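You operate a simulated robot arm through the tools that you are given. There is no shell and no other tool. Be economical: measure what you need, move in short steps, check, and stop when the job is done.

The job below is to be done with a simulated two-armed robot. You get a single attempt, and the scene is never put back.

Task
Take the short bandage roll from the carton bench and put it on top of the carton marked new. Put the 35 MM gauge block from the fitting bench on top of the grey form die one and the 45 MM gauge block on the light table. Take the brown brush and leave it on top of the white sealed pack on the fitting bench. Take the orange brush and put it in the mop bucket. Take the bandage roll from the sorting bench and put it in the blue tray. Put one of the sample packs from the sorting bench on the shelf under the test bench. The order is free. Set down upright: short bandage roll, gauge block.

The check looks at the end state, three seconds after you hand in, the way a careful person would. Anything else that was tipped, shoved, dropped, spilled or broken makes it a failure.

Robot
Two 7-joint arms with two-finger parallel grippers on one trunk, on a base that drives. Base frame: it is fixed to the floor where the robot stands at the start and does not move with it; the origin is under the middle of the robot, x ahead of it, y to its left, z up. Lengths are in mm, angles in rad, forces in N, time in s.
The left shoulder is at the start at [110, 169, 1534], the right one opposite. With the tool pointing down near the work surface each hand reaches from about 280 to 680 mm from the robot's upright axis, wherever it stands, measured 20 degrees to its own side. Places, roughly: bandage roll [-1000, 500, 750]; blue tray [-1250, 500, 750]; brown brush [1000, -2000, 750]; carton marked new [750, -2250, 750]; form die one [1000, -2000, 750]; gauge block [750, -2000, 750]; light table (22x20 cm) [-1000, -3860, 960]; mop bucket (24x28 cm) [-1040, -780, 460]; orange brush [750, -2500, 750]; sample pack [-1250, 0, 750]; sealed pack [750, -1500, 750]; shelf under the test bench [-1200, -2300, 200]; short bandage roll (5x5x6 cm) [600, 0, 800]. Payload 1.57 kg a hand.
The tool frame of a hand sits at the grasp point between the pads (the TCP): z along the fingers, y along the line on which they close. The tips reach 30 mm beyond it. The gripper opens to 80 mm. The fingers are 17 mm wide and 12 mm thick; the gripper's body (40 by 82 mm) begins 80 mm behind the TCP.
Orientation is that of the tool frame in the base frame, as a unit quaternion [w, x, y, z]. With the fingers straight down and closing along the base's y, the tool's x points along the base's -x, its y along +y and its z along -z.

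Tools
- The arms move only by the tool nudge_tool. It takes "left_rows", "right_rows" or both (then of equal length, played together; a hand with none holds still); each is a list of rows, each a list of 7 numbers: the turn, a rotation vector about the base's x, y, z in rad, then the shift along the base's x, y, z in mm, then the opening, from 0 (shut) to 1 (fully open). In form: [[wx, wy, wz, tx, ty, tz, hand], ...]. A call has 1 to 10 rows; each row is the pose to reach, as a shift and turn from the pose commanded when the call began. Each row takes 0.2 s and may step no farther than 50 mm and 0.15 rad from the row before; otherwise, or with a gripper value out of range, the whole call is refused. A pose out of reach is approached as far as the arm can. The call stops where the force on the tool passes 40 N (or 10 N more than at its start, if that is more) or the arm is blocked; 0.2 s more then pass. The fingers move at their own pace (about 72 mm/s each) and stop on an object; they squeeze with about 21 N. The grip force told is the motor's: it shows also when the fingers shut on nothing. Time passes only in rows, and 0.2 s behind the last, so rows that repeat a pose let the fingers close. The reply holds the time, the measured pose of the TCP, the force on the tool along the base axes, the opening and the grip force, in the units named above and with some noise, with the torque about the TCP (base axes, N m) and any sound that the robot's microphone picked up.
- Cameras (640 x 400 px; columns grow to the right, rows downward): "scene" is now at [128.6, 25.7, 1692.2]; the picture's right is [0.44, -0.90, -0.00], its down [-0.84, -0.41, -0.36] and it looks along [0.32, 0.16, -0.93] (base axes); focal length 214 px, centre (320, 200). "left" rides on the left gripper at [72, 7, -122] in its tool frame; the picture's right is [-0.09, 1.00, 0.00], its down [-0.84, -0.08, -0.54] and it looks along [-0.54, -0.05, 0.84] (tool axes); focal length 238 px, centre (320, 200). "right" rides on the right gripper at [72, -7, -122] in its tool frame; the picture's right is [0.09, 1.00, 0.00], its down [-0.84, 0.08, -0.54] and it looks along [-0.54, 0.05, 0.84] (tool axes); focal length 238 px, centre (320, 200). There is no depth. A picture from a camera that has moved, and an enlarged one, comes with that camera's place and axes in the base frame and with its lens.
- snapshot(camera): a new picture of that camera. The clock stands still meanwhile.
- raise_lower(by): slides the trunk up (or, below 0, down) by that many mm; the arms and the scene camera ride with it, the base frame stays. It gives what a move gives, with no picture.
- drive_base(legs): drives the robot by 1 to 6 legs, each [ahead, left, turn to the left] in mm, mm and rad, along the robot's own axes; the way and the turn of a leg run together, so that a leg with both is an arc; at most 1500 mm and 3.142 rad a leg. The arms and the cameras ride along, it lands a little off, and it stops where it bumps. It gives what a move gives.
- turn_head(pan, tilt): turns the head with the scene camera to pan (to the left, within 1.501 rad either way) and tilt (down, from -0.506 to 1.204), counted from straight ahead of the robot. It gives what a move gives.
- inspect(camera, box): a new picture of the part [left, top, right, bottom] of that camera's present view, enlarged. The clock stands still meanwhile.
- close_job(): hands the job in; it is judged then, once.

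Work in short steps. Places have to be worked out from the pictures, the camera data and where the tool is seen: move nearer, look again, correct. Check each grasp and each placing, and mend what went wrong. You have 207 turns and 202 pictures in all, those below and enlarged ones among them. Open the grippers and draw the arms clear of the work before you hand the job in, unless the task says otherwise; then end with one line.

The tools are called after "Request:" as name(argument=value, ...) on one line, values as JSON. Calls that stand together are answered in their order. nudge_tool: Moves the arms, as the interface text tells. Its arguments: {"type":"object","properties":{"left_rows":{"type":"array","items":{"type":"array","items":{"type":"number"}}},"right_rows":{"type":"array","items":{"type":"array","items":{"type":"number"}}}},"required":[]} The other tools are called the same way: raise_lower (by) slides the trunk up or down; drive_base (legs) drives the base; turn_head (pan, tilt) turns the head that bears the scene camera; snapshot (camera) takes a picture; inspect (camera, box) takes an enlarged picture of a part of a camera's view; close_job () hands the job in.

At the start:

```text
t: 0.0
left_eef_pos: [679.6, -14.2, 1165.0]
left_tool_rot: [-0.001, 0.0, 1.0, 0.0]
left_wrist_force: [0.4, -0.2, -0.1]
left_torque: [-0.01, 0.02, 0.01]
left_opening: 79.8
left_grip_force: 0.1
right_eef_pos: [407.3, -584.3, 1059.4]
right_tool_rot: [0.0, 0.0, 1.0, 0.0]
right_wrist_force: [0.3, 0.2, -0.6]
right_torque: [0.03, 0.04, 0.01]
right_opening: 80.1
right_grip_force: 0.0
trunk travel left (down, up): [-848.0, 42.0]
robot x, y, heading: [-1.0, -1.0, 0.0]
head pan, tilt: [0.461, 1.201]
```

scene: 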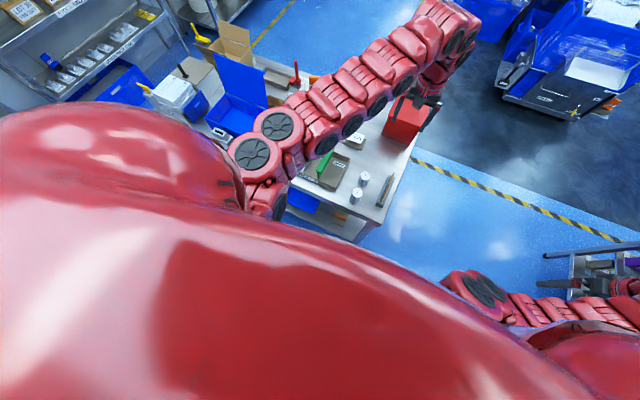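
right: 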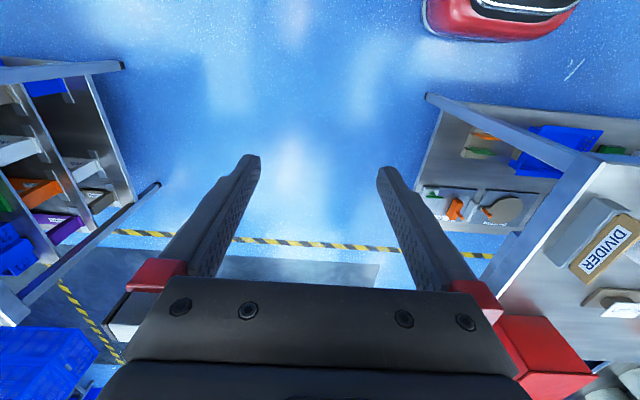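
left: 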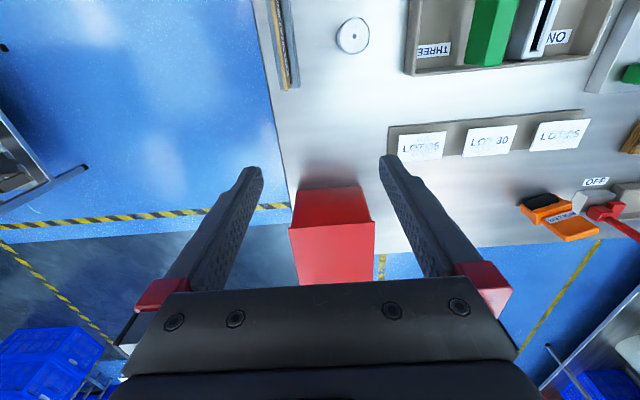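

I'll look around with the head, starting with the carton bench ahead.

Request:
turn_head(pan=0.5, tilt=0.7)

Request:
snapshot(camera="scene")

Request:
turn_head(pan=-0.8, tilt=0.6)

Request:
snapshot(camera="scene")

```text
t: 0.9
left_eef_pos: [679.5, -15.1, 1164.8]
left_tool_rot: [0.0, 0.0, 1.0, -0.001]
left_wrist_force: [0.6, -0.7, -0.2]
left_torque: [0.01, -0.01, 0.0]
left_opening: 79.8
left_grip_force: 0.0
right_eef_pos: [406.5, -583.3, 1059.3]
right_tool_rot: [-0.001, 0.0, 1.0, -0.001]
right_wrist_force: [0.0, -0.5, 0.4]
right_torque: [0.02, 0.01, -0.04]
right_opening: 80.3
right_grip_force: 0.0
trunk travel left (down, up): [-848.0, 42.0]
robot x, y, heading: [6.9, 1.3, 0.001]
head pan, tilt: [0.499, 0.7]
```

```text
198 pictures are left
camera scene: at [153.1, 41.5, 1728.1], right [0.48, -0.88, 0.0], down [-0.57, -0.31, -0.76], along [0.67, 0.37, -0.64], focal length 214 px, centre (320, 200)
```

scene: 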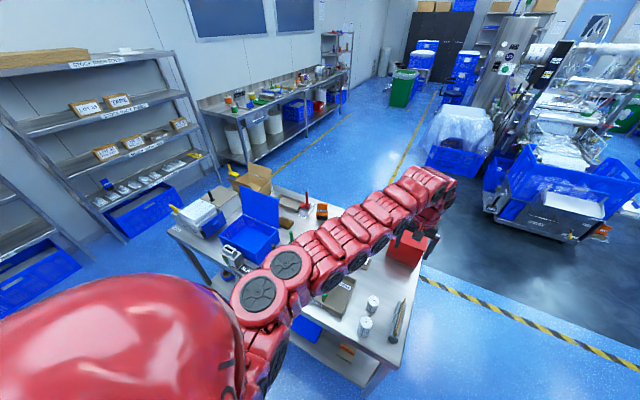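

```text
t: 2.4
left_eef_pos: [680.2, -15.8, 1164.9]
left_tool_rot: [-0.001, 0.0, 1.0, 0.0]
left_wrist_force: [0.4, 0.1, 0.7]
left_torque: [0.0, 0.01, -0.04]
left_opening: 79.9
left_grip_force: 0.1
right_eef_pos: [406.1, -582.0, 1060.1]
right_tool_rot: [0.0, 0.0, 1.0, 0.0]
right_wrist_force: [0.2, -0.8, 0.4]
right_torque: [0.02, -0.04, 0.03]
right_opening: 79.9
right_grip_force: 0.1
trunk travel left (down, up): [-848.0, 42.0]
robot x, y, heading: [0.1, -1.6, -0.003]
head pan, tilt: [-0.799, 0.6]
```

```text
197 pictures are left
camera scene: at [140.2, -62.4, 1736.8], right [-0.72, -0.7, 0.0], down [-0.39, 0.4, -0.82], along [0.58, -0.59, -0.57], focal length 214 px, centre (320, 200)
```

scene: 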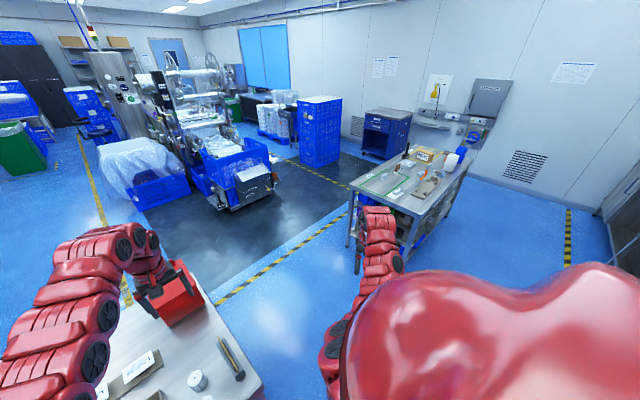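

Two rolls stand on the carton bench; I need to know which is the short one. I'll move the left hand back and raise it to view both.

Request:
nudge_tool(left_rows=[[0, 0, 0, -45, 20, 0, 1], [0, 0, 0, -90, 40, 0, 1], [0, 0, 0, -135, 60, 0, 1], [0, 0, 0, -180, 80, 0, 1], [0, 0, 0, -220, 90, 0, 1]])

Request:
snapshot(camera="left")

Request:
turn_head(pan=0.2, tilt=0.9)

Request:
snapshot(camera="scene")

```text
t: 3.6
left_eef_pos: [623.8, 12.1, 1164.7]
left_tool_rot: [0.001, 0.0, 1.0, 0.001]
left_wrist_force: [-0.2, -0.3, -0.2]
left_torque: [-0.01, 0.03, -0.01]
left_opening: 79.9
left_grip_force: 0.0
left hand out of reach, approached as far as the arm can: row 2, 3, 4, 5
right_eef_pos: [408.1, -583.8, 1059.8]
right_tool_rot: [0.001, 0.0, 1.0, 0.0]
right_wrist_force: [0.6, 0.6, 0.7]
right_torque: [-0.01, 0.02, -0.02]
right_opening: 79.8
right_grip_force: 0.1
trunk travel left (down, up): [-848.0, 42.0]
robot x, y, heading: [0.9, -1.8, -0.0]
head pan, tilt: [-0.799, 0.6]
```

```text
196 pictures are left
camera left: at [553.2, 19.4, 1285.8], right [0.09, 1.0, 0.0], down [0.84, -0.08, 0.54], along [0.54, -0.05, -0.84], focal length 238 px, centre (320, 200)
```

left: 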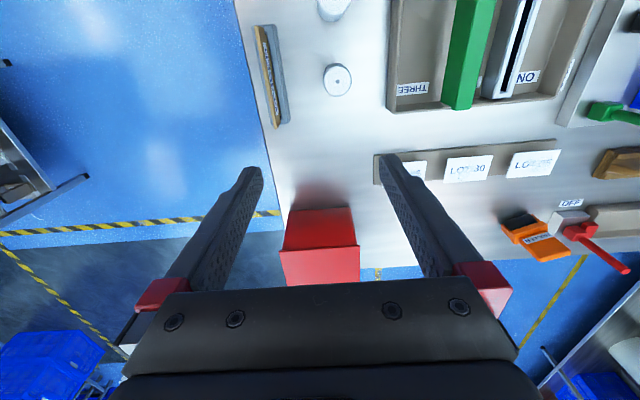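

```text
t: 4.9
left_eef_pos: [625.1, 11.2, 1163.3]
left_tool_rot: [0.0, 0.001, 1.0, 0.0]
left_wrist_force: [0.3, 0.0, -0.5]
left_torque: [-0.01, -0.02, 0.01]
left_opening: 79.9
left_grip_force: 0.0
right_eef_pos: [407.6, -583.6, 1060.3]
right_tool_rot: [0.001, 0.0, 1.0, 0.001]
right_wrist_force: [0.3, -0.2, 0.0]
right_torque: [-0.01, 0.0, 0.0]
right_opening: 80.2
right_grip_force: 0.1
trunk travel left (down, up): [-848.0, 42.0]
robot x, y, heading: [-1.7, -4.5, 0.0]
head pan, tilt: [0.201, 0.901]
```

```text
195 pictures are left
camera scene: at [152.7, 15.8, 1712.0], right [0.2, -0.98, 0.0], down [-0.77, -0.16, -0.62], along [0.61, 0.12, -0.78], focal length 214 px, centre (320, 200)
```

scene: 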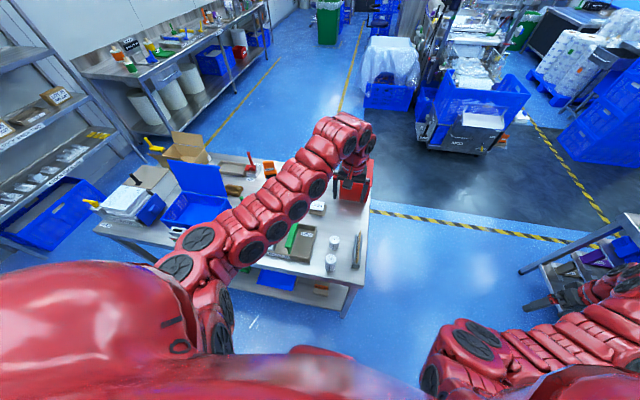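

I'll zoom on both rolls to compare heights.

Request:
inspect(camera="scene", box=[270, 220, 390, 295])

```text
5.33 times, centred on (330, 258) of scene
camera zoom: at [152.7, 15.8, 1712.0], right [0.2, -0.98, 0.0], down [-0.77, -0.16, -0.62], along [0.61, 0.12, -0.78], focal length 1144 px, centre (267, -107)
```

zoom: 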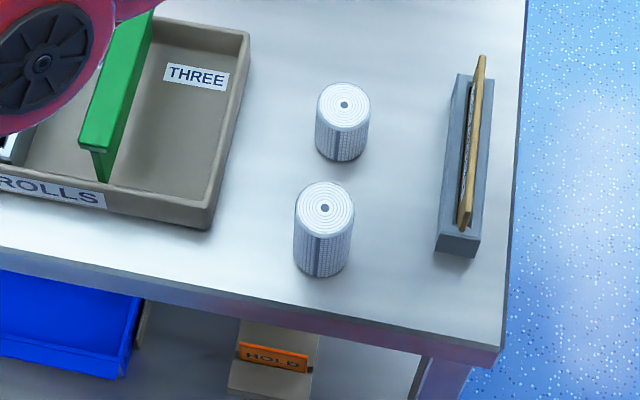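

The far roll is the short one, around (598, 40), top near z 885. I'll move the left hand over it and come down partway to measure again.

Request:
nudge_tool(left_rows=[[0, 0, 0, -13, 14, -40, 1], [0, 0, 0, -25, 28, -85, 1], [0, 0, 0, -25, 28, -130, 1], [0, 0, 0, -25, 28, -160, 1]])

Request:
snapshot(camera="left")

```text
t: 5.9
left_eef_pos: [602.8, 36.8, 1006.4]
left_tool_rot: [0.001, 0.0, 1.0, -0.001]
left_wrist_force: [-0.3, 0.2, 1.3]
left_torque: [-0.04, 0.02, -0.01]
left_opening: 79.9
left_grip_force: 0.1
left hand out of reach, approached as far as the arm can: row 1, 2
right_eef_pos: [407.6, -583.2, 1060.0]
right_tool_rot: [-0.001, 0.001, 1.0, 0.0]
right_wrist_force: [0.4, 0.5, -0.1]
right_torque: [-0.02, 0.01, 0.01]
right_opening: 80.0
right_grip_force: 0.1
trunk travel left (down, up): [-848.0, 42.0]
robot x, y, heading: [1.9, 0.8, 0.003]
head pan, tilt: [0.201, 0.901]
```

```text
193 pictures are left
camera left: at [532.2, 45.2, 1127.6], right [0.09, 1.0, 0.0], down [0.84, -0.08, 0.54], along [0.54, -0.05, -0.84], focal length 238 px, centre (320, 200)
```

left: 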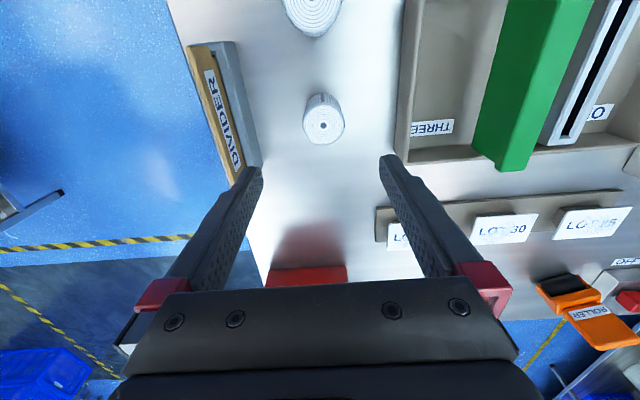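

I'll zoom for a more precise estimate of the roll top.

Request:
inspect(camera="left", box=[270, 70, 380, 140])

```text
5.71 times, centred on (325, 105) of left
camera zoom: at [532.2, 45.2, 1127.6], right [0.09, 1.0, 0.0], down [0.84, -0.08, 0.54], along [0.54, -0.05, -0.84], focal length 1362 px, centre (291, 743)
```

zoom: 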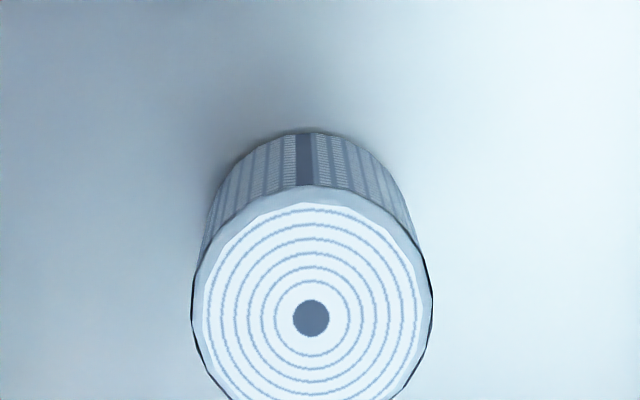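

Roll: 50 mm wide, centre about (611, 42), top about 839, bench about 778. I come down to z 895 above it and look again.

Request:
nudge_tool(left_rows=[[0, 0, 0, 8, 5, -40, 1], [0, 0, 0, 8, 5, -85, 1], [0, 0, 0, 8, 5, -112, 1]])

Request:
snapshot(camera="left")

```text
t: 6.7
left_eef_pos: [609.2, 42.9, 893.6]
left_tool_rot: [0.0, 0.001, 1.0, 0.0]
left_wrist_force: [-0.3, 0.8, -0.1]
left_torque: [-0.03, 0.03, -0.02]
left_opening: 80.1
left_grip_force: 0.0
right_eef_pos: [406.2, -582.9, 1058.9]
right_tool_rot: [0.0, 0.0, 1.0, 0.0]
right_wrist_force: [-0.2, 0.1, -0.2]
right_torque: [0.01, -0.01, -0.07]
right_opening: 79.9
right_grip_force: 0.1
trunk travel left (down, up): [-848.0, 42.0]
robot x, y, heading: [-0.4, -2.0, -0.002]
head pan, tilt: [0.201, 0.901]
```

```text
191 pictures are left
camera left: at [538.0, 50.9, 1015.5], right [0.09, 1.0, 0.0], down [0.84, -0.08, 0.54], along [0.54, -0.05, -0.84], focal length 238 px, centre (320, 200)
```

left: 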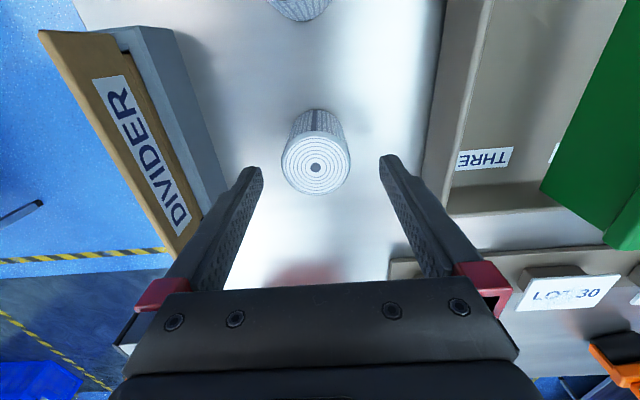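

Triangulating over all views puts the roll top near z 880 and centre near (600, 41); bench near 825. I shift back 10 mm, lower to z 864 and close.

Request:
nudge_tool(left_rows=[[0, 0, 0, -9, -2, 0, 1], [0, 0, 0, -9, -2, -15, 1], [0, 0, 0, -9, -2, -30, 1]])

Request:
snapshot(camera="left")

Request:
inspect(camera="scene", box=[270, 190, 400, 275])

```text
t: 7.5
left_eef_pos: [599.9, 40.8, 864.5]
left_tool_rot: [-0.001, -0.001, 1.0, 0.0]
left_wrist_force: [-0.3, 0.5, -0.6]
left_torque: [0.0, -0.04, -0.01]
left_opening: 80.1
left_grip_force: 0.1
right_eef_pos: [406.9, -583.4, 1060.2]
right_tool_rot: [0.0, 0.0, 1.0, 0.0]
right_wrist_force: [0.6, 0.5, 0.6]
right_torque: [-0.01, 0.0, -0.02]
right_opening: 80.1
right_grip_force: 0.0
trunk travel left (down, up): [-848.0, 42.0]
robot x, y, heading: [2.0, 0.7, -0.001]
head pan, tilt: [0.201, 0.901]
```

```text
190 pictures are left
camera left: at [529.2, 48.7, 985.6], right [0.09, 1.0, 0.0], down [0.84, -0.08, 0.54], along [0.54, -0.05, -0.84], focal length 238 px, centre (320, 200)
```

left: 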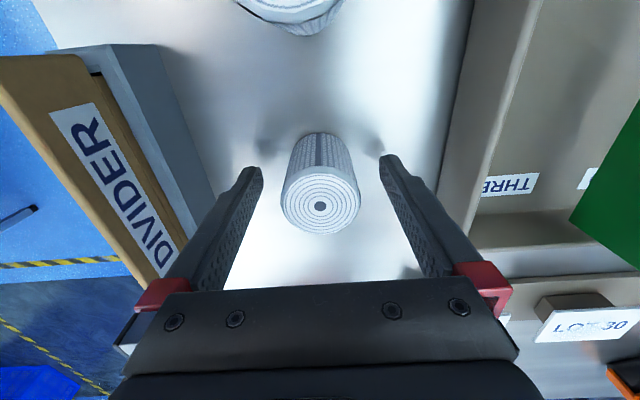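

```text
4.71 times, centred on (335, 232) of scene
camera zoom: at [153.0, 16.1, 1712.0], right [0.2, -0.98, 0.0], down [-0.77, -0.16, -0.62], along [0.61, 0.12, -0.78], focal length 1009 px, centre (249, 47)
```

zoom: 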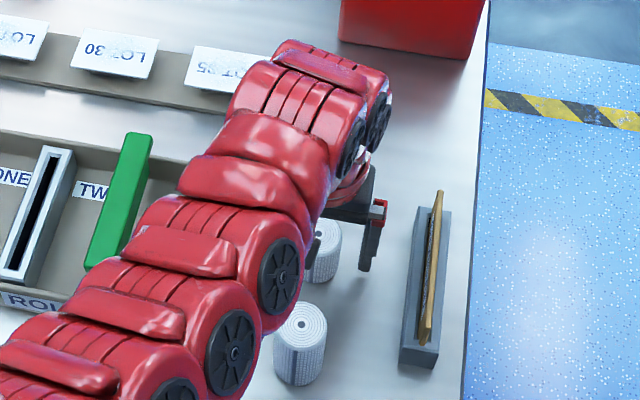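

The roll is centred between the pads (about 601, 42). Lowering 4 mm and closing.

Request:
nudge_tool(left_rows=[[0, 0, 0, 1, 1, -4, 1], [0, 0, 0, 1, 1, -4, 0], [0, 0, 0, 1, 1, -4, 0], [0, 0, 0, 1, 1, -4, 0], [0, 0, 0, 1, 1, -4, 0], [0, 0, 0, 1, 1, 20, 0], [0, 0, 0, 1, 1, 60, 0], [0, 0, 0, 1, 1, 100, 0]])

Request:
snapshot(camera="left")

```text
t: 9.3
left_eef_pos: [600.9, 41.0, 961.6]
left_tool_rot: [-0.001, 0.0, 1.0, 0.0]
left_wrist_force: [-0.7, 0.3, 0.4]
left_torque: [-0.01, -0.01, -0.01]
left_opening: 42.9
left_grip_force: 20.7
right_eef_pos: [407.5, -583.4, 1059.9]
right_tool_rot: [0.0, 0.001, 1.0, 0.001]
right_wrist_force: [-0.5, -0.7, 0.0]
right_torque: [-0.03, -0.02, 0.02]
right_opening: 80.1
right_grip_force: 0.0
trunk travel left (down, up): [-848.0, 42.0]
robot x, y, heading: [-2.3, -1.0, -0.001]
head pan, tilt: [0.201, 0.901]
```

```text
188 pictures are left
camera left: at [530.0, 48.9, 1083.6], right [0.09, 1.0, 0.0], down [0.84, -0.08, 0.54], along [0.54, -0.05, -0.84], focal length 238 px, centre (320, 200)
```

left: 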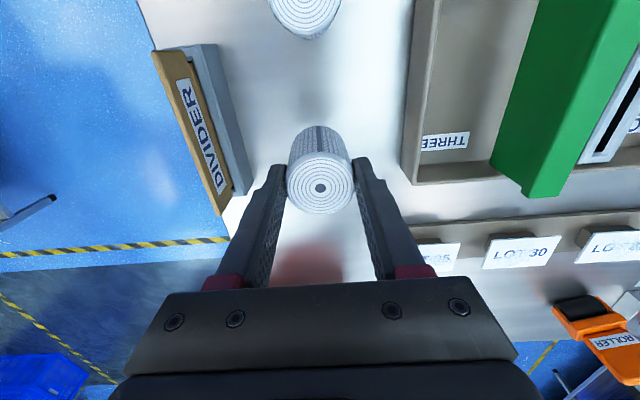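

The roll is held (42.9 mm). I raise it, and check the right side of the robot for floor clearance before driving.

Request:
nudge_tool(left_rows=[[0, 0, 0, 0, 0, 50, 0], [0, 0, 0, 0, 0, 100, 0]])

Request:
turn_head(pan=-1.45, tilt=0.5)

Request:
snapshot(camera="scene")

```text
t: 9.9
left_eef_pos: [599.9, 40.8, 1062.6]
left_tool_rot: [0.001, 0.0, 1.0, 0.0]
left_wrist_force: [-0.1, 1.1, 0.7]
left_torque: [0.02, 0.02, 0.03]
left_opening: 42.4
left_grip_force: 21.4
right_eef_pos: [405.9, -583.9, 1059.5]
right_tool_rot: [0.0, 0.001, 1.0, 0.0]
right_wrist_force: [0.2, 0.7, -1.4]
right_torque: [0.0, -0.02, 0.04]
right_opening: 80.1
right_grip_force: 0.1
trunk travel left (down, up): [-848.0, 42.0]
robot x, y, heading: [-1.9, -3.4, -0.002]
head pan, tilt: [0.201, 0.901]
```

```text
t: 11.6
left_eef_pos: [600.6, 39.9, 1061.8]
left_tool_rot: [0.0, -0.001, 1.0, 0.0]
left_wrist_force: [-0.1, 0.5, -0.9]
left_torque: [-0.03, 0.03, -0.02]
left_opening: 42.1
left_grip_force: 20.7
right_eef_pos: [406.9, -583.5, 1060.2]
right_tool_rot: [0.0, 0.0, 1.0, 0.0]
right_wrist_force: [0.2, 0.2, -0.4]
right_torque: [0.01, -0.03, -0.01]
right_opening: 79.9
right_grip_force: 0.1
trunk travel left (down, up): [-848.0, 42.0]
robot x, y, heading: [1.4, -1.3, 0.002]
head pan, tilt: [-1.45, 0.499]
```

```text
187 pictures are left
camera scene: at [89.5, -89.4, 1745.9], right [-0.99, -0.12, 0.0], down [-0.06, 0.48, -0.88], along [0.11, -0.87, -0.48], focal length 214 px, centre (320, 200)
```

scene: 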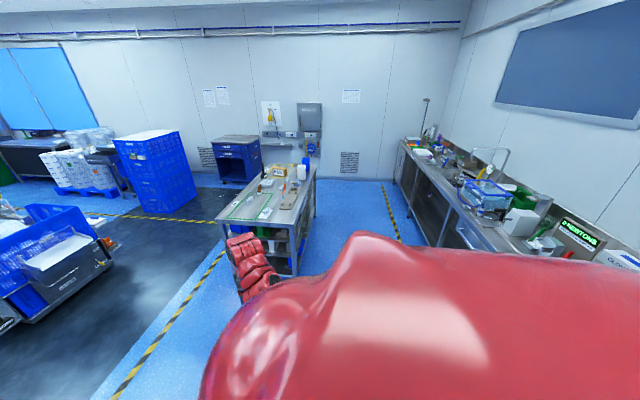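

The aisle is clear. I back up 120 mm, then strafe right in two legs to the fitting bench (y about -2000).

Request:
drive_base(legs=[[-200, 0, 0], [0, -1400, 0], [0, -500, 0]])

Request:
turn_head(pan=-0.1, tilt=0.8)

Request:
snapshot(camera="scene")

```text
t: 22.3
left_eef_pos: [468.1, -1836.1, 1061.1]
left_tool_rot: [0.0, -0.029, 1.0, 0.0]
left_wrist_force: [0.5, -0.6, -0.3]
left_torque: [-0.03, -0.02, 0.02]
left_opening: 42.1
left_grip_force: 21.4
right_eef_pos: [309.7, -2470.0, 1060.0]
right_tool_rot: [0.0, -0.029, 1.0, 0.0]
right_wrist_force: [-0.3, 0.2, 0.2]
right_torque: [0.03, 0.01, 0.0]
right_opening: 80.3
right_grip_force: 0.1
trunk travel left (down, up): [-848.0, 42.0]
robot x, y, heading: [-126.8, -1911.1, 0.058]
head pan, tilt: [-1.45, 0.499]
```

```text
t: 23.8
left_eef_pos: [467.5, -1836.6, 1061.7]
left_tool_rot: [0.0, -0.029, 1.0, 0.0]
left_wrist_force: [0.2, 0.7, 0.5]
left_torque: [0.0, -0.01, 0.01]
left_opening: 41.9
left_grip_force: 21.2
right_eef_pos: [310.3, -2471.0, 1060.2]
right_tool_rot: [0.0, -0.028, 1.0, -0.001]
right_wrist_force: [0.2, -0.8, -0.1]
right_torque: [-0.02, 0.0, -0.02]
right_opening: 79.6
right_grip_force: 0.1
trunk travel left (down, up): [-848.0, 42.0]
robot x, y, heading: [-131.1, -1910.6, 0.06]
head pan, tilt: [-0.099, 0.799]
```

```text
186 pictures are left
camera scene: at [29.3, -1908.6, 1719.9], right [-0.04, -1.0, 0.0], down [-0.72, 0.03, -0.7], along [0.7, -0.03, -0.72], focal length 214 px, centre (320, 200)
```

scene: 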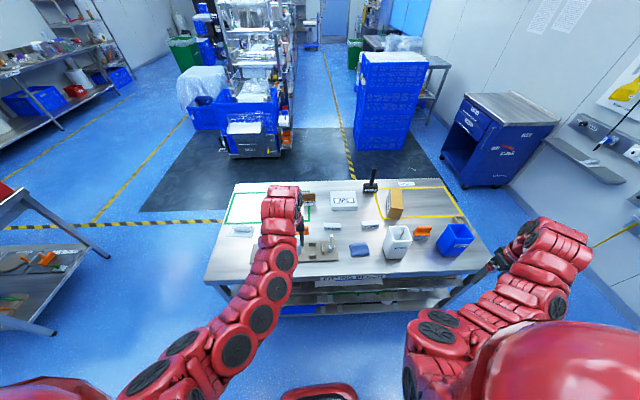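

Zooming on the fitting bench, both halves.

Request:
inspect(camera="scene", box=[200, 170, 360, 270])

Request:
inspect(camera="scene", box=[320, 170, 490, 276])

```text
4.00 times, centred on (280, 220) of scene
camera zoom: at [29.3, -1908.6, 1719.9], right [-0.04, -1.0, 0.0], down [-0.72, 0.03, -0.7], along [0.7, -0.03, -0.72], focal length 858 px, centre (480, 120)
```

zoom: 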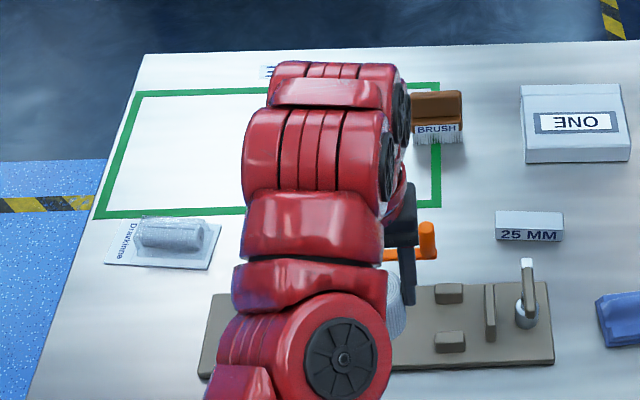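

```text
3.76 times, centred on (405, 223) of scene
camera zoom: at [29.3, -1908.6, 1719.9], right [-0.04, -1.0, 0.0], down [-0.72, 0.03, -0.7], along [0.7, -0.03, -0.72], focal length 807 px, centre (0, 113)
```

zoom: 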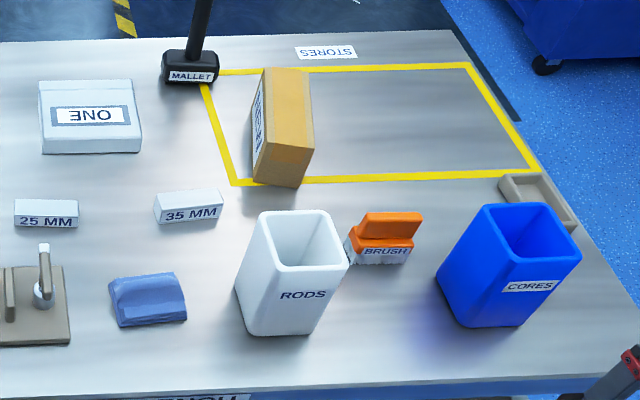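

I move the left hand left and see what's behind it.

Request:
nudge_tool(left_rows=[[0, 0, 0, 0, 45, 0, 0], [0, 0, 0, 0, 90, 0, 0], [0, 0, 0, 0, 135, 0, 0], [0, 0, 0, 0, 180, 0, 0], [0, 0, 0, -20, 225, 0, 0], [0, 0, 0, -40, 270, 0, 0]])

Request:
inspect(camera="scene", box=[200, 170, 360, 270])

Request:
inspect(camera="scene", box=[360, 170, 420, 228])

```text
t: 25.2
left_eef_pos: [434.7, -1560.3, 1051.9]
left_tool_rot: [0.001, -0.027, 1.0, 0.0]
left_wrist_force: [0.8, 0.6, -0.5]
left_torque: [0.0, -0.01, 0.02]
left_opening: 42.1
left_grip_force: 21.5
left hand out of reach, approached as far as the arm can: row 1, 2, 3, 5, 6
right_eef_pos: [309.1, -2468.9, 1061.3]
right_tool_rot: [0.0, -0.029, 1.0, -0.001]
right_wrist_force: [0.8, 1.2, 0.6]
right_torque: [0.0, -0.02, 0.01]
right_opening: 80.0
right_grip_force: 0.0
trunk travel left (down, up): [-848.0, 42.0]
robot x, y, heading: [-131.4, -1910.7, 0.057]
head pan, tilt: [-0.099, 0.799]
```

```text
4.00 times, centred on (280, 220) of scene
camera zoom: at [28.6, -1907.1, 1720.0], right [-0.04, -1.0, 0.0], down [-0.72, 0.03, -0.7], along [0.7, -0.03, -0.72], focal length 858 px, centre (480, 120)
```

zoom: 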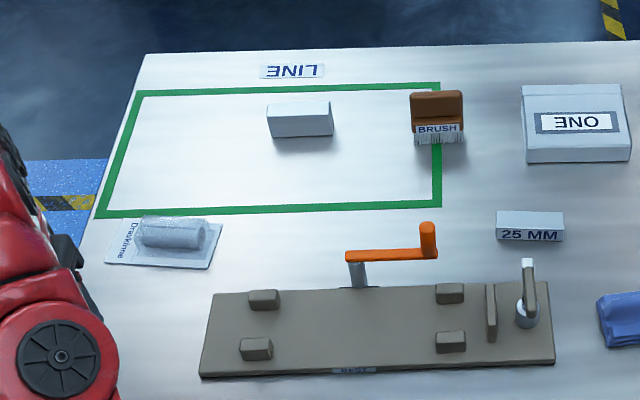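

```text
6.90 times, centred on (390, 199) of scene
camera zoom: at [28.6, -1907.1, 1720.0], right [-0.04, -1.0, 0.0], down [-0.72, 0.03, -0.7], along [0.7, -0.03, -0.72], focal length 1479 px, centre (-163, 207)
```

zoom: 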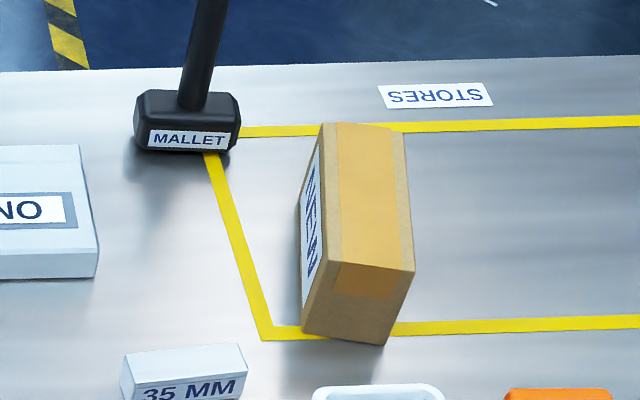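

The die "ONE", 35 MM (about 703,-2198), carton NEW (about 794,-2335), brushes and sealed pack ("Drawknife") are located. I drive so that the carton is in the left hand's reach; strafe first.

Request:
drive_base(legs=[[0, 0, -0.058], [0, -600, 0], [200, 0, 0]])

Request:
turn_head(pan=0.3, tilt=0.8)

Request:
snapshot(camera="scene")

Request:
snapshot(camera="left")

```text
t: 30.2
left_eef_pos: [648.5, -2181.7, 1053.2]
left_tool_rot: [0.001, -0.009, 1.0, 0.0]
left_wrist_force: [-0.1, -0.4, -0.9]
left_torque: [0.0, 0.02, 0.0]
left_opening: 41.9
left_grip_force: 20.8
right_eef_pos: [487.5, -3083.6, 1061.6]
right_tool_rot: [0.001, -0.007, 1.0, 0.0]
right_wrist_force: [-0.1, 0.2, -0.2]
right_torque: [-0.01, -0.01, 0.0]
right_opening: 79.9
right_grip_force: 0.0
trunk travel left (down, up): [-848.0, 42.0]
robot x, y, heading: [72.3, -2508.0, 0.014]
head pan, tilt: [-0.099, 0.799]
```

```text
t: 31.1
left_eef_pos: [648.5, -2181.5, 1052.4]
left_tool_rot: [0.001, -0.009, 1.0, 0.001]
left_wrist_force: [-0.3, 0.2, 0.5]
left_torque: [-0.04, 0.01, 0.01]
left_opening: 41.7
left_grip_force: 21.2
right_eef_pos: [488.3, -3085.1, 1059.9]
right_tool_rot: [0.001, -0.008, 1.0, 0.0]
right_wrist_force: [-0.6, 1.0, 0.6]
right_torque: [0.01, 0.04, -0.03]
right_opening: 80.0
right_grip_force: 0.1
trunk travel left (down, up): [-848.0, 42.0]
robot x, y, heading: [71.2, -2509.7, 0.018]
head pan, tilt: [0.3, 0.799]
```

```text
181 pictures are left
camera scene: at [226.3, -2479.8, 1720.0], right [0.31, -0.95, 0.0], down [-0.68, -0.22, -0.7], along [0.66, 0.22, -0.72], focal length 214 px, centre (320, 200)
```

scene: 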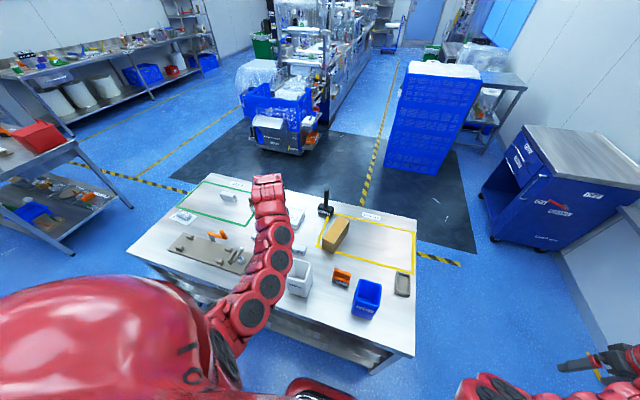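

```text
180 pictures are left
camera left: at [577.9, -2175.2, 1173.8], right [0.08, 1.0, 0.0], down [0.84, -0.06, 0.54], along [0.54, -0.04, -0.84], focal length 238 px, centre (320, 200)
```

left: 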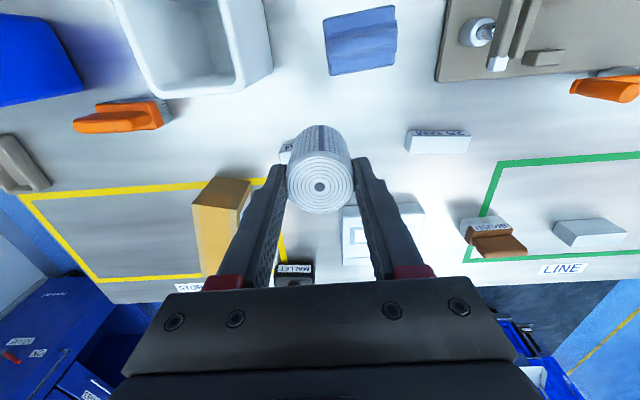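

Zooming on the carton in both cameras to triangulate its top.

Request:
inspect(camera="scene", box=[300, 190, 380, 270])

Request:
inspect(camera="left", box=[170, 160, 310, 290])

```text
5.00 times, centred on (340, 230) of scene
camera zoom: at [226.3, -2479.8, 1720.0], right [0.31, -0.95, 0.0], down [-0.68, -0.22, -0.7], along [0.66, 0.22, -0.72], focal length 1072 px, centre (220, 50)
```

zoom: 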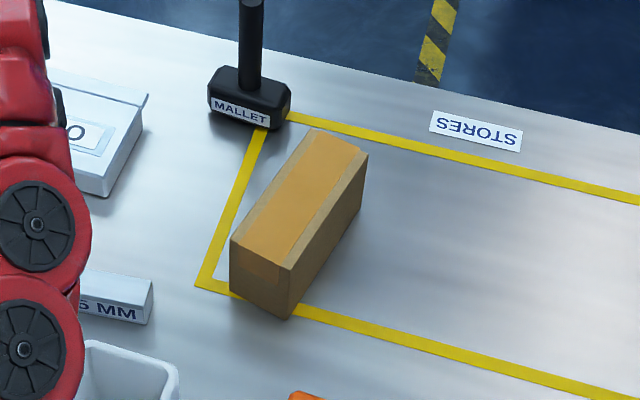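

```text
3.08 times, centred on (240, 225) of left
camera zoom: at [577.9, -2175.2, 1173.8], right [0.08, 1.0, 0.0], down [0.84, -0.06, 0.54], along [0.54, -0.04, -0.84], focal length 733 px, centre (566, 123)
```

zoom: 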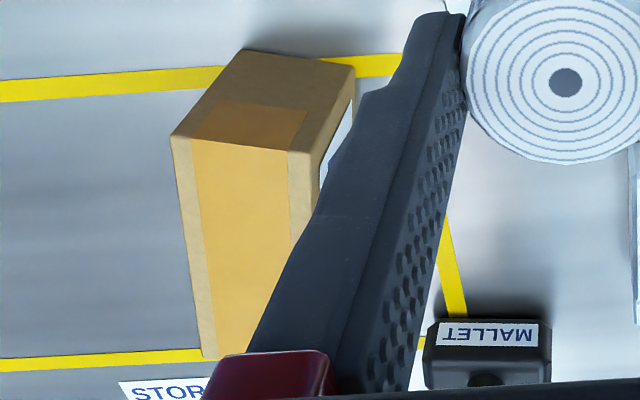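

Carton top is at z about 890, centre (828,-2360), near end at x about 753. I'll set the roll at about (790,-2347); drive 85 mm ahead.

Request:
drive_base(legs=[[85, 0, 0]])

```text
t: 32.2
left_eef_pos: [732.6, -2181.1, 1052.4]
left_tool_rot: [0.001, -0.008, 1.0, 0.001]
left_wrist_force: [0.9, 0.5, -0.8]
left_torque: [0.01, 0.01, 0.0]
left_opening: 42.0
left_grip_force: 21.2
right_eef_pos: [571.0, -3083.7, 1060.9]
right_tool_rot: [0.0, -0.008, 1.0, 0.0]
right_wrist_force: [0.3, 1.0, 0.9]
right_torque: [-0.03, 0.02, 0.05]
right_opening: 80.2
right_grip_force: 0.0
trunk travel left (down, up): [-848.0, 42.0]
robot x, y, heading: [157.5, -2508.1, 0.017]
head pan, tilt: [0.3, 0.799]
```

Moving the roll over the carton's near half and lowering to z 960, then looking.

Request:
nudge_tool(left_rows=[[0, 0, 0, 15, -42, 0, 0], [0, 0, 0, 30, -84, 0, 0], [0, 0, 0, 45, -126, 0, 0], [0, 0, 0, 58, -166, 0, 0], [0, 0, 0, 58, -166, -45, 0], [0, 0, 0, 58, -166, -85, 0]])

Request:
snapshot(camera="left")

Request:
inspect(camera="scene", box=[270, 200, 410, 290])

```text
t: 33.6
left_eef_pos: [794.1, -2343.8, 967.1]
left_tool_rot: [0.0, -0.008, 1.0, -0.001]
left_wrist_force: [0.5, -0.3, 0.1]
left_torque: [-0.05, 0.02, 0.01]
left_opening: 42.1
left_grip_force: 21.0
right_eef_pos: [573.0, -3082.1, 1059.5]
right_tool_rot: [-0.001, -0.008, 1.0, 0.0]
right_wrist_force: [0.5, -0.5, -0.3]
right_torque: [-0.01, 0.01, -0.02]
right_opening: 80.1
right_grip_force: 0.0
trunk travel left (down, up): [-848.0, 42.0]
robot x, y, heading: [160.2, -2504.0, 0.013]
head pan, tilt: [0.3, 0.799]
```

```text
177 pictures are left
camera left: at [722.4, -2337.6, 1087.2], right [0.08, 1.0, 0.0], down [0.84, -0.06, 0.54], along [0.54, -0.04, -0.84], focal length 238 px, centre (320, 200)
```

left: 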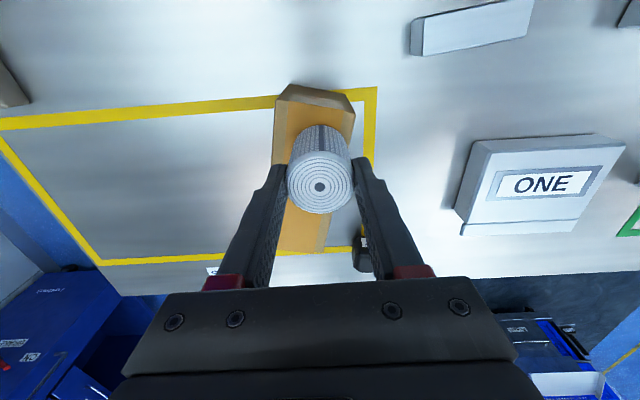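

```text
4.44 times, centred on (340, 245) of scene
camera zoom: at [311.8, -2477.8, 1719.8], right [0.31, -0.95, 0.0], down [-0.68, -0.22, -0.7], along [0.66, 0.22, -0.72], focal length 953 px, centre (231, 0)
```

zoom: 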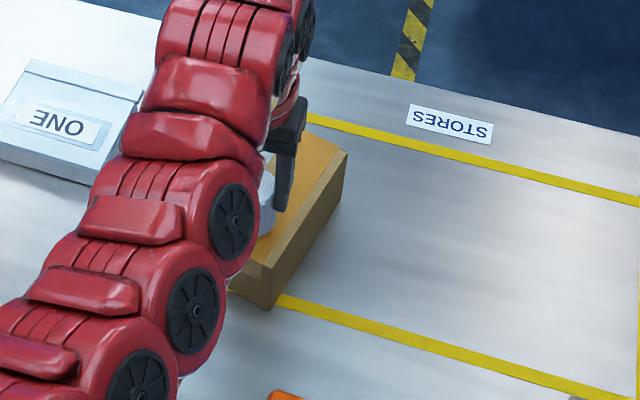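

Aligned; shift y by -7 to the carton's centreline and lower to z 932.

Request:
nudge_tool(left_rows=[[0, 0, 0, 2, -7, -15, 0], [0, 0, 0, 2, -7, -30, 0], [0, 0, 0, 2, -7, -35, 0]])

Request:
snapshot(camera="left")

```text
t: 34.4
left_eef_pos: [792.1, -2353.8, 934.4]
left_tool_rot: [0.003, -0.009, 1.0, 0.001]
left_wrist_force: [0.7, 1.7, 25.4]
left_torque: [0.07, -0.17, 0.01]
left_opening: 42.5
left_grip_force: 20.9
right_eef_pos: [569.5, -3083.4, 1061.1]
right_tool_rot: [0.001, -0.008, 1.0, 0.0]
right_wrist_force: [0.6, 0.5, -0.8]
right_torque: [0.03, 0.04, 0.01]
right_opening: 80.1
right_grip_force: 0.0
trunk travel left (down, up): [-848.0, 42.0]
robot x, y, heading: [155.1, -2507.1, 0.012]
head pan, tilt: [0.3, 0.799]
```

```text
175 pictures are left
camera left: at [720.9, -2346.9, 1055.4], right [0.07, 1.0, 0.0], down [0.83, -0.06, 0.55], along [0.55, -0.04, -0.84], focal length 238 px, centre (320, 200)
```

left: 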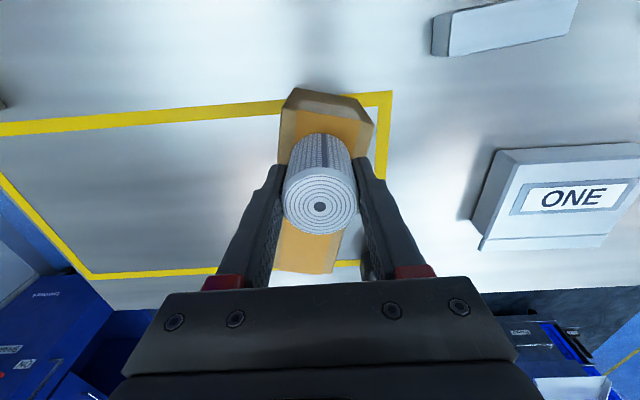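

Contact made (25 N). Relieve 2 mm, open, and lift straight up.

Request:
nudge_tool(left_rows=[[0, 0, 0, 0, 0, 2, 0], [0, 0, 0, 0, 0, 2, 0.7], [0, 0, 0, 0, 0, 2, 1], [0, 0, 0, 0, 0, 2, 1], [0, 0, 0, 0, 0, 2, 1], [0, 0, 0, 0, 0, 30, 1], [0, 0, 0, 0, 0, 70, 1], [0, 0, 0, 0, 0, 110, 1]])

Request:
snapshot(camera="left")

```text
t: 36.2
left_eef_pos: [789.8, -2353.4, 1040.6]
left_tool_rot: [0.0, -0.009, 1.0, 0.0]
left_wrist_force: [0.0, -0.6, -0.3]
left_torque: [-0.01, -0.03, 0.02]
left_opening: 80.1
left_grip_force: 0.0
right_eef_pos: [570.4, -3082.9, 1059.7]
right_tool_rot: [0.001, -0.007, 1.0, 0.001]
right_wrist_force: [-0.6, -0.1, -0.3]
right_torque: [0.01, -0.02, 0.0]
right_opening: 79.9
right_grip_force: 0.0
trunk travel left (down, up): [-848.0, 42.0]
robot x, y, heading: [154.4, -2503.7, 0.014]
head pan, tilt: [0.3, 0.799]
```

```text
174 pictures are left
camera left: at [721.1, -2346.9, 1162.4], right [0.08, 1.0, 0.0], down [0.84, -0.07, 0.54], along [0.54, -0.04, -0.84], focal length 238 px, centre (320, 200)
```

left: 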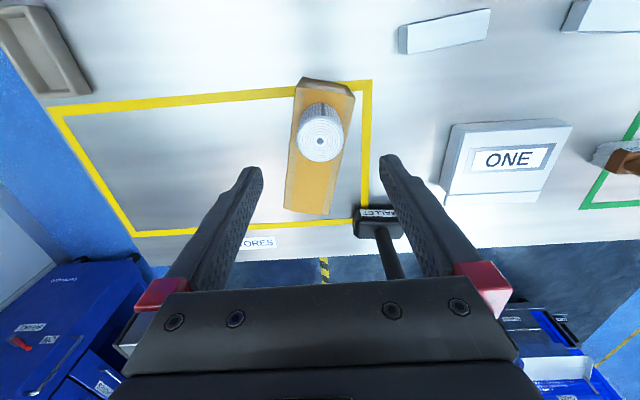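

The roll stands on the carton. Next the 35 MM block → die ONE with the left hand; I retract it to x 700 and drive left 255/ahead 55.

Request:
nudge_tool(left_rows=[[0, 0, 0, -45, 0, 15, 1], [0, 0, 0, -90, 0, 30, 1]])

Request:
drive_base(legs=[[0, 255, 0], [55, 0, 0]])

Request:
nudge_tool(left_rows=[[0, 0, -0.15, 0, 0, 0, 1], [0, 0, -0.3, 0, 0, 0, 1], [0, 0, -0.45, 0, 0, 0, 1], [0, 0, -0.6, 0, 0, 0, 1], [0, 0, -0.75, 0, 0, 0, 1], [0, 0, -0.9, 0, 0, 0, 1], [0, 0, -1.05, 0, 0, 0, 1], [0, 0, -1.2, 0, 0, 0, 1], [0, 0, -1.35, 0, 0, 0, 1], [0, 0, -1.5, 0, 0, 0, 1]])

Request:
snapshot(camera="left")

```text
t: 36.8
left_eef_pos: [699.7, -2351.4, 1038.2]
left_tool_rot: [0.005, -0.009, 1.0, 0.003]
left_wrist_force: [0.0, -0.4, 0.4]
left_torque: [0.03, 0.02, -0.02]
left_opening: 80.1
left_grip_force: 0.1
left hand out of reach, approached as far as the arm can: row 1, 2
right_eef_pos: [571.9, -3084.0, 1059.5]
right_tool_rot: [0.0, -0.008, 1.0, 0.001]
right_wrist_force: [0.4, 0.2, -0.6]
right_torque: [0.03, -0.01, -0.02]
right_opening: 80.1
right_grip_force: 0.1
trunk travel left (down, up): [-848.0, 42.0]
robot x, y, heading: [158.4, -2506.2, 0.015]
head pan, tilt: [0.3, 0.799]
```

```text
t: 39.3
left_eef_pos: [757.6, -2099.8, 1035.4]
left_tool_rot: [0.002, -0.004, 1.0, 0.003]
left_wrist_force: [-0.3, 0.1, -0.2]
left_torque: [0.0, 0.06, 0.0]
left_opening: 79.9
left_grip_force: 0.1
right_eef_pos: [619.4, -2832.3, 1057.9]
right_tool_rot: [-0.003, -0.002, 1.0, 0.0]
right_wrist_force: [0.4, -0.3, 0.0]
right_torque: [0.0, 0.08, 0.0]
right_opening: 79.9
right_grip_force: 0.0
trunk travel left (down, up): [-848.0, 42.0]
robot x, y, heading: [205.1, -2248.5, 0.007]
head pan, tilt: [0.3, 0.799]
stopped in leg 2: the robot was blocked; the commanded pose is now the measured one
```

```text
t: 41.5
left_eef_pos: [750.5, -2093.6, 1034.4]
left_tool_rot: [0.006, 0.68, 0.733, 0.0]
left_wrist_force: [-0.3, -0.3, 0.4]
left_torque: [0.03, 0.0, -0.03]
left_opening: 80.0
left_grip_force: 0.0
left hand out of reach, approached as far as the arm can: row 10
right_eef_pos: [614.8, -2833.2, 1060.5]
right_tool_rot: [0.0, -0.003, 1.0, 0.0]
right_wrist_force: [0.4, -0.4, 0.3]
right_torque: [0.0, -0.03, -0.02]
right_opening: 80.0
right_grip_force: 0.1
trunk travel left (down, up): [-848.0, 42.0]
robot x, y, heading: [203.5, -2250.6, 0.003]
head pan, tilt: [0.3, 0.799]
```

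```text
173 pictures are left
camera left: at [752.7, -2018.6, 1155.9], right [1.0, -0.02, 0.01], down [-0.02, -0.84, 0.55], along [0.0, -0.55, -0.84], focal length 238 px, centre (320, 200)
```

left: 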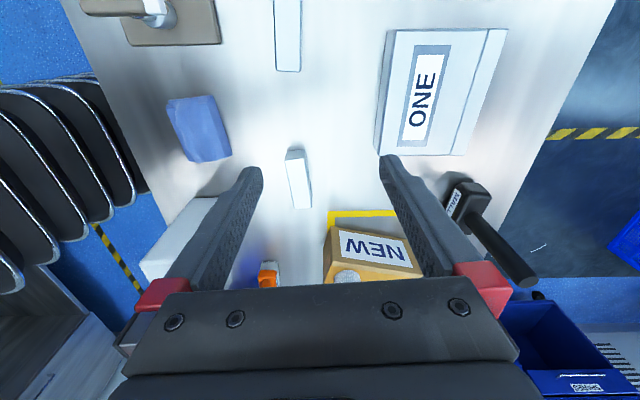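

The base touched the bench; I back off 8 mm, then zoom on the block and the die.

Request:
drive_base(legs=[[-8, 0, 0]])

Request:
inspect(camera="left", box=[260, 130, 340, 220])

Request:
inspect(camera="left", box=[360, 10, 520, 170])

Request:
snapshot(camera="scene")

```text
t: 42.3
left_eef_pos: [744.6, -2093.0, 1033.0]
left_tool_rot: [0.005, 0.679, 0.734, -0.002]
left_wrist_force: [1.3, -0.4, -0.3]
left_torque: [0.01, 0.03, -0.01]
left_opening: 80.1
left_grip_force: 0.0
right_eef_pos: [607.7, -2833.5, 1058.6]
right_tool_rot: [-0.002, -0.003, 1.0, 0.0]
right_wrist_force: [0.0, 0.5, 0.7]
right_torque: [0.0, 0.04, -0.01]
right_opening: 80.1
right_grip_force: 0.1
trunk travel left (down, up): [-848.0, 42.0]
robot x, y, heading: [194.5, -2253.5, 0.001]
head pan, tilt: [0.3, 0.799]
```

```text
4.44 times, centred on (300, 175) of left
camera zoom: at [746.4, -2018.9, 1155.1], right [1.0, -0.02, 0.01], down [-0.02, -0.84, 0.55], along [0.0, -0.55, -0.84], focal length 1059 px, centre (409, 311)
```

zoom: 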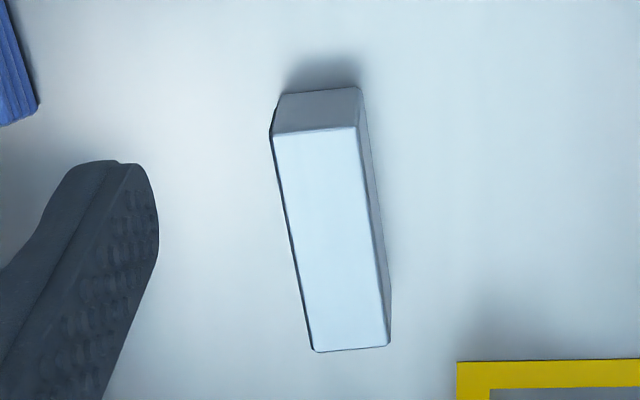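

```text
2.50 times, centred on (440, 90) of left
camera zoom: at [746.4, -2018.9, 1155.1], right [1.0, -0.02, 0.01], down [-0.02, -0.84, 0.55], along [0.0, -0.55, -0.84], focal length 596 px, centre (20, 475)
```

zoom: 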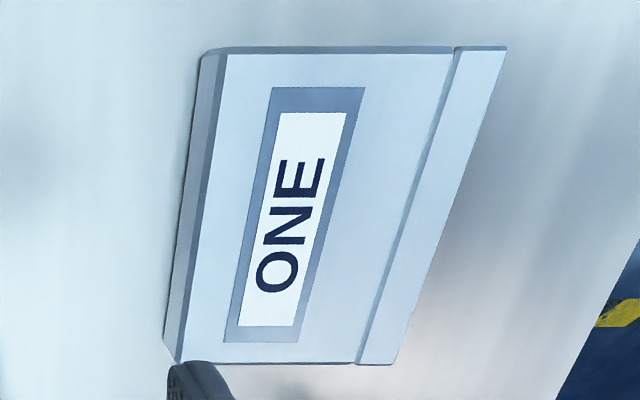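

```text
170 pictures are left
camera scene: at [355.4, -2225.8, 1719.6], right [0.3, -0.95, 0.0], down [-0.69, -0.22, -0.7], along [0.66, 0.21, -0.72], focal length 214 px, centre (320, 200)
```

scene: 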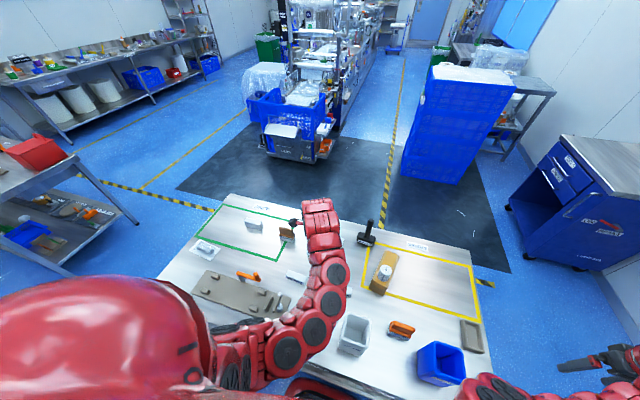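

Block: centre about (721,-2199), 85×27 mm, yaw ~0.1 rad, top ~835. I move over it, correct yaw +0.027, and descend to z 930.

Request:
nudge_tool(left_rows=[[0, 0, 0.015, -12, -40, 0, 1], [0, 0, 0.027, -24, -80, 0, 1], [0, 0, 0.027, -24, -106, -30, 1], [0, 0, 0.027, -24, -106, -70, 1], [0, 0, 0.027, -24, -106, -105, 1]])

Request:
snapshot(camera="left")

```text
t: 43.5
left_eef_pos: [720.6, -2198.5, 928.6]
left_tool_rot: [0.006, 0.669, 0.743, -0.001]
left_wrist_force: [0.1, -0.3, -0.5]
left_torque: [0.0, 0.02, 0.03]
left_opening: 80.1
left_grip_force: 0.1
right_eef_pos: [607.3, -2833.6, 1059.9]
right_tool_rot: [0.0, -0.002, 1.0, 0.0]
right_wrist_force: [-0.4, 0.1, -0.7]
right_torque: [0.01, 0.03, -0.03]
right_opening: 80.0
right_grip_force: 0.0
trunk travel left (down, up): [-848.0, 42.0]
robot x, y, heading: [198.7, -2252.9, 0.003]
head pan, tilt: [0.3, 0.799]
```

```text
169 pictures are left
camera left: at [719.9, -2122.5, 1049.7], right [1.0, 0.01, 0.01], down [0.01, -0.84, 0.55], along [0.01, -0.55, -0.84], focal length 238 px, centre (320, 200)
```

left: 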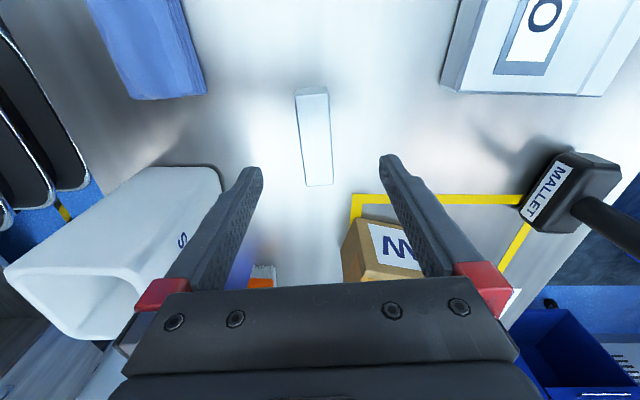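

Aligned within 2 mm. Descend to z 838 and close.

Request:
nudge_tool(left_rows=[[0, 0, 0.01, -2, 1, -40, 1], [0, 0, 0.01, -2, 1, -75, 1], [0, 0, 0.01, -2, 1, -90, 1], [0, 0, 0.01, -2, 1, -90, 0], [0, 0, 0.01, -2, 1, -90, 0], [0, 0, 0.01, -2, 1, -90, 0], [0, 0, 0.01, -2, 1, -90, 0], [0, 0, 0.01, -2, 1, -90, 0]])

Request:
snapshot(camera="left")

```text
t: 45.3
left_eef_pos: [719.0, -2198.0, 839.8]
left_tool_rot: [0.005, 0.666, 0.746, -0.001]
left_wrist_force: [-0.2, 0.6, 0.0]
left_torque: [0.02, 0.02, 0.01]
left_opening: 29.9
left_grip_force: 20.9
right_eef_pos: [607.8, -2833.0, 1060.4]
right_tool_rot: [0.0, -0.002, 1.0, -0.001]
right_wrist_force: [-0.9, 0.1, -0.6]
right_torque: [-0.02, 0.02, 0.0]
right_opening: 79.8
right_grip_force: 0.2
trunk travel left (down, up): [-848.0, 42.0]
robot x, y, heading: [197.8, -2252.5, 0.001]
head pan, tilt: [0.3, 0.799]
```

```text
168 pictures are left
camera left: at [717.8, -2122.7, 961.5], right [1.0, 0.02, 0.01], down [0.01, -0.84, 0.55], along [0.02, -0.55, -0.84], focal length 238 px, centre (320, 200)
```

left: 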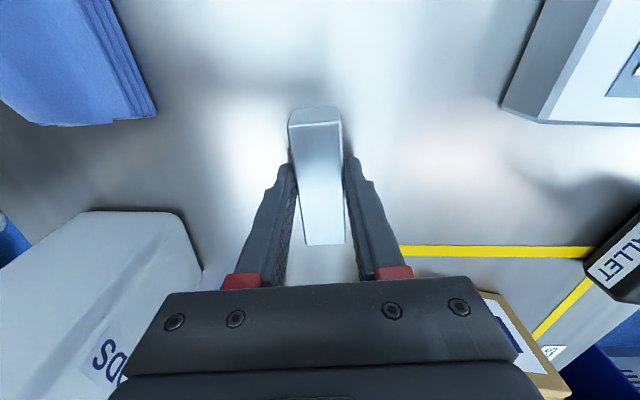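

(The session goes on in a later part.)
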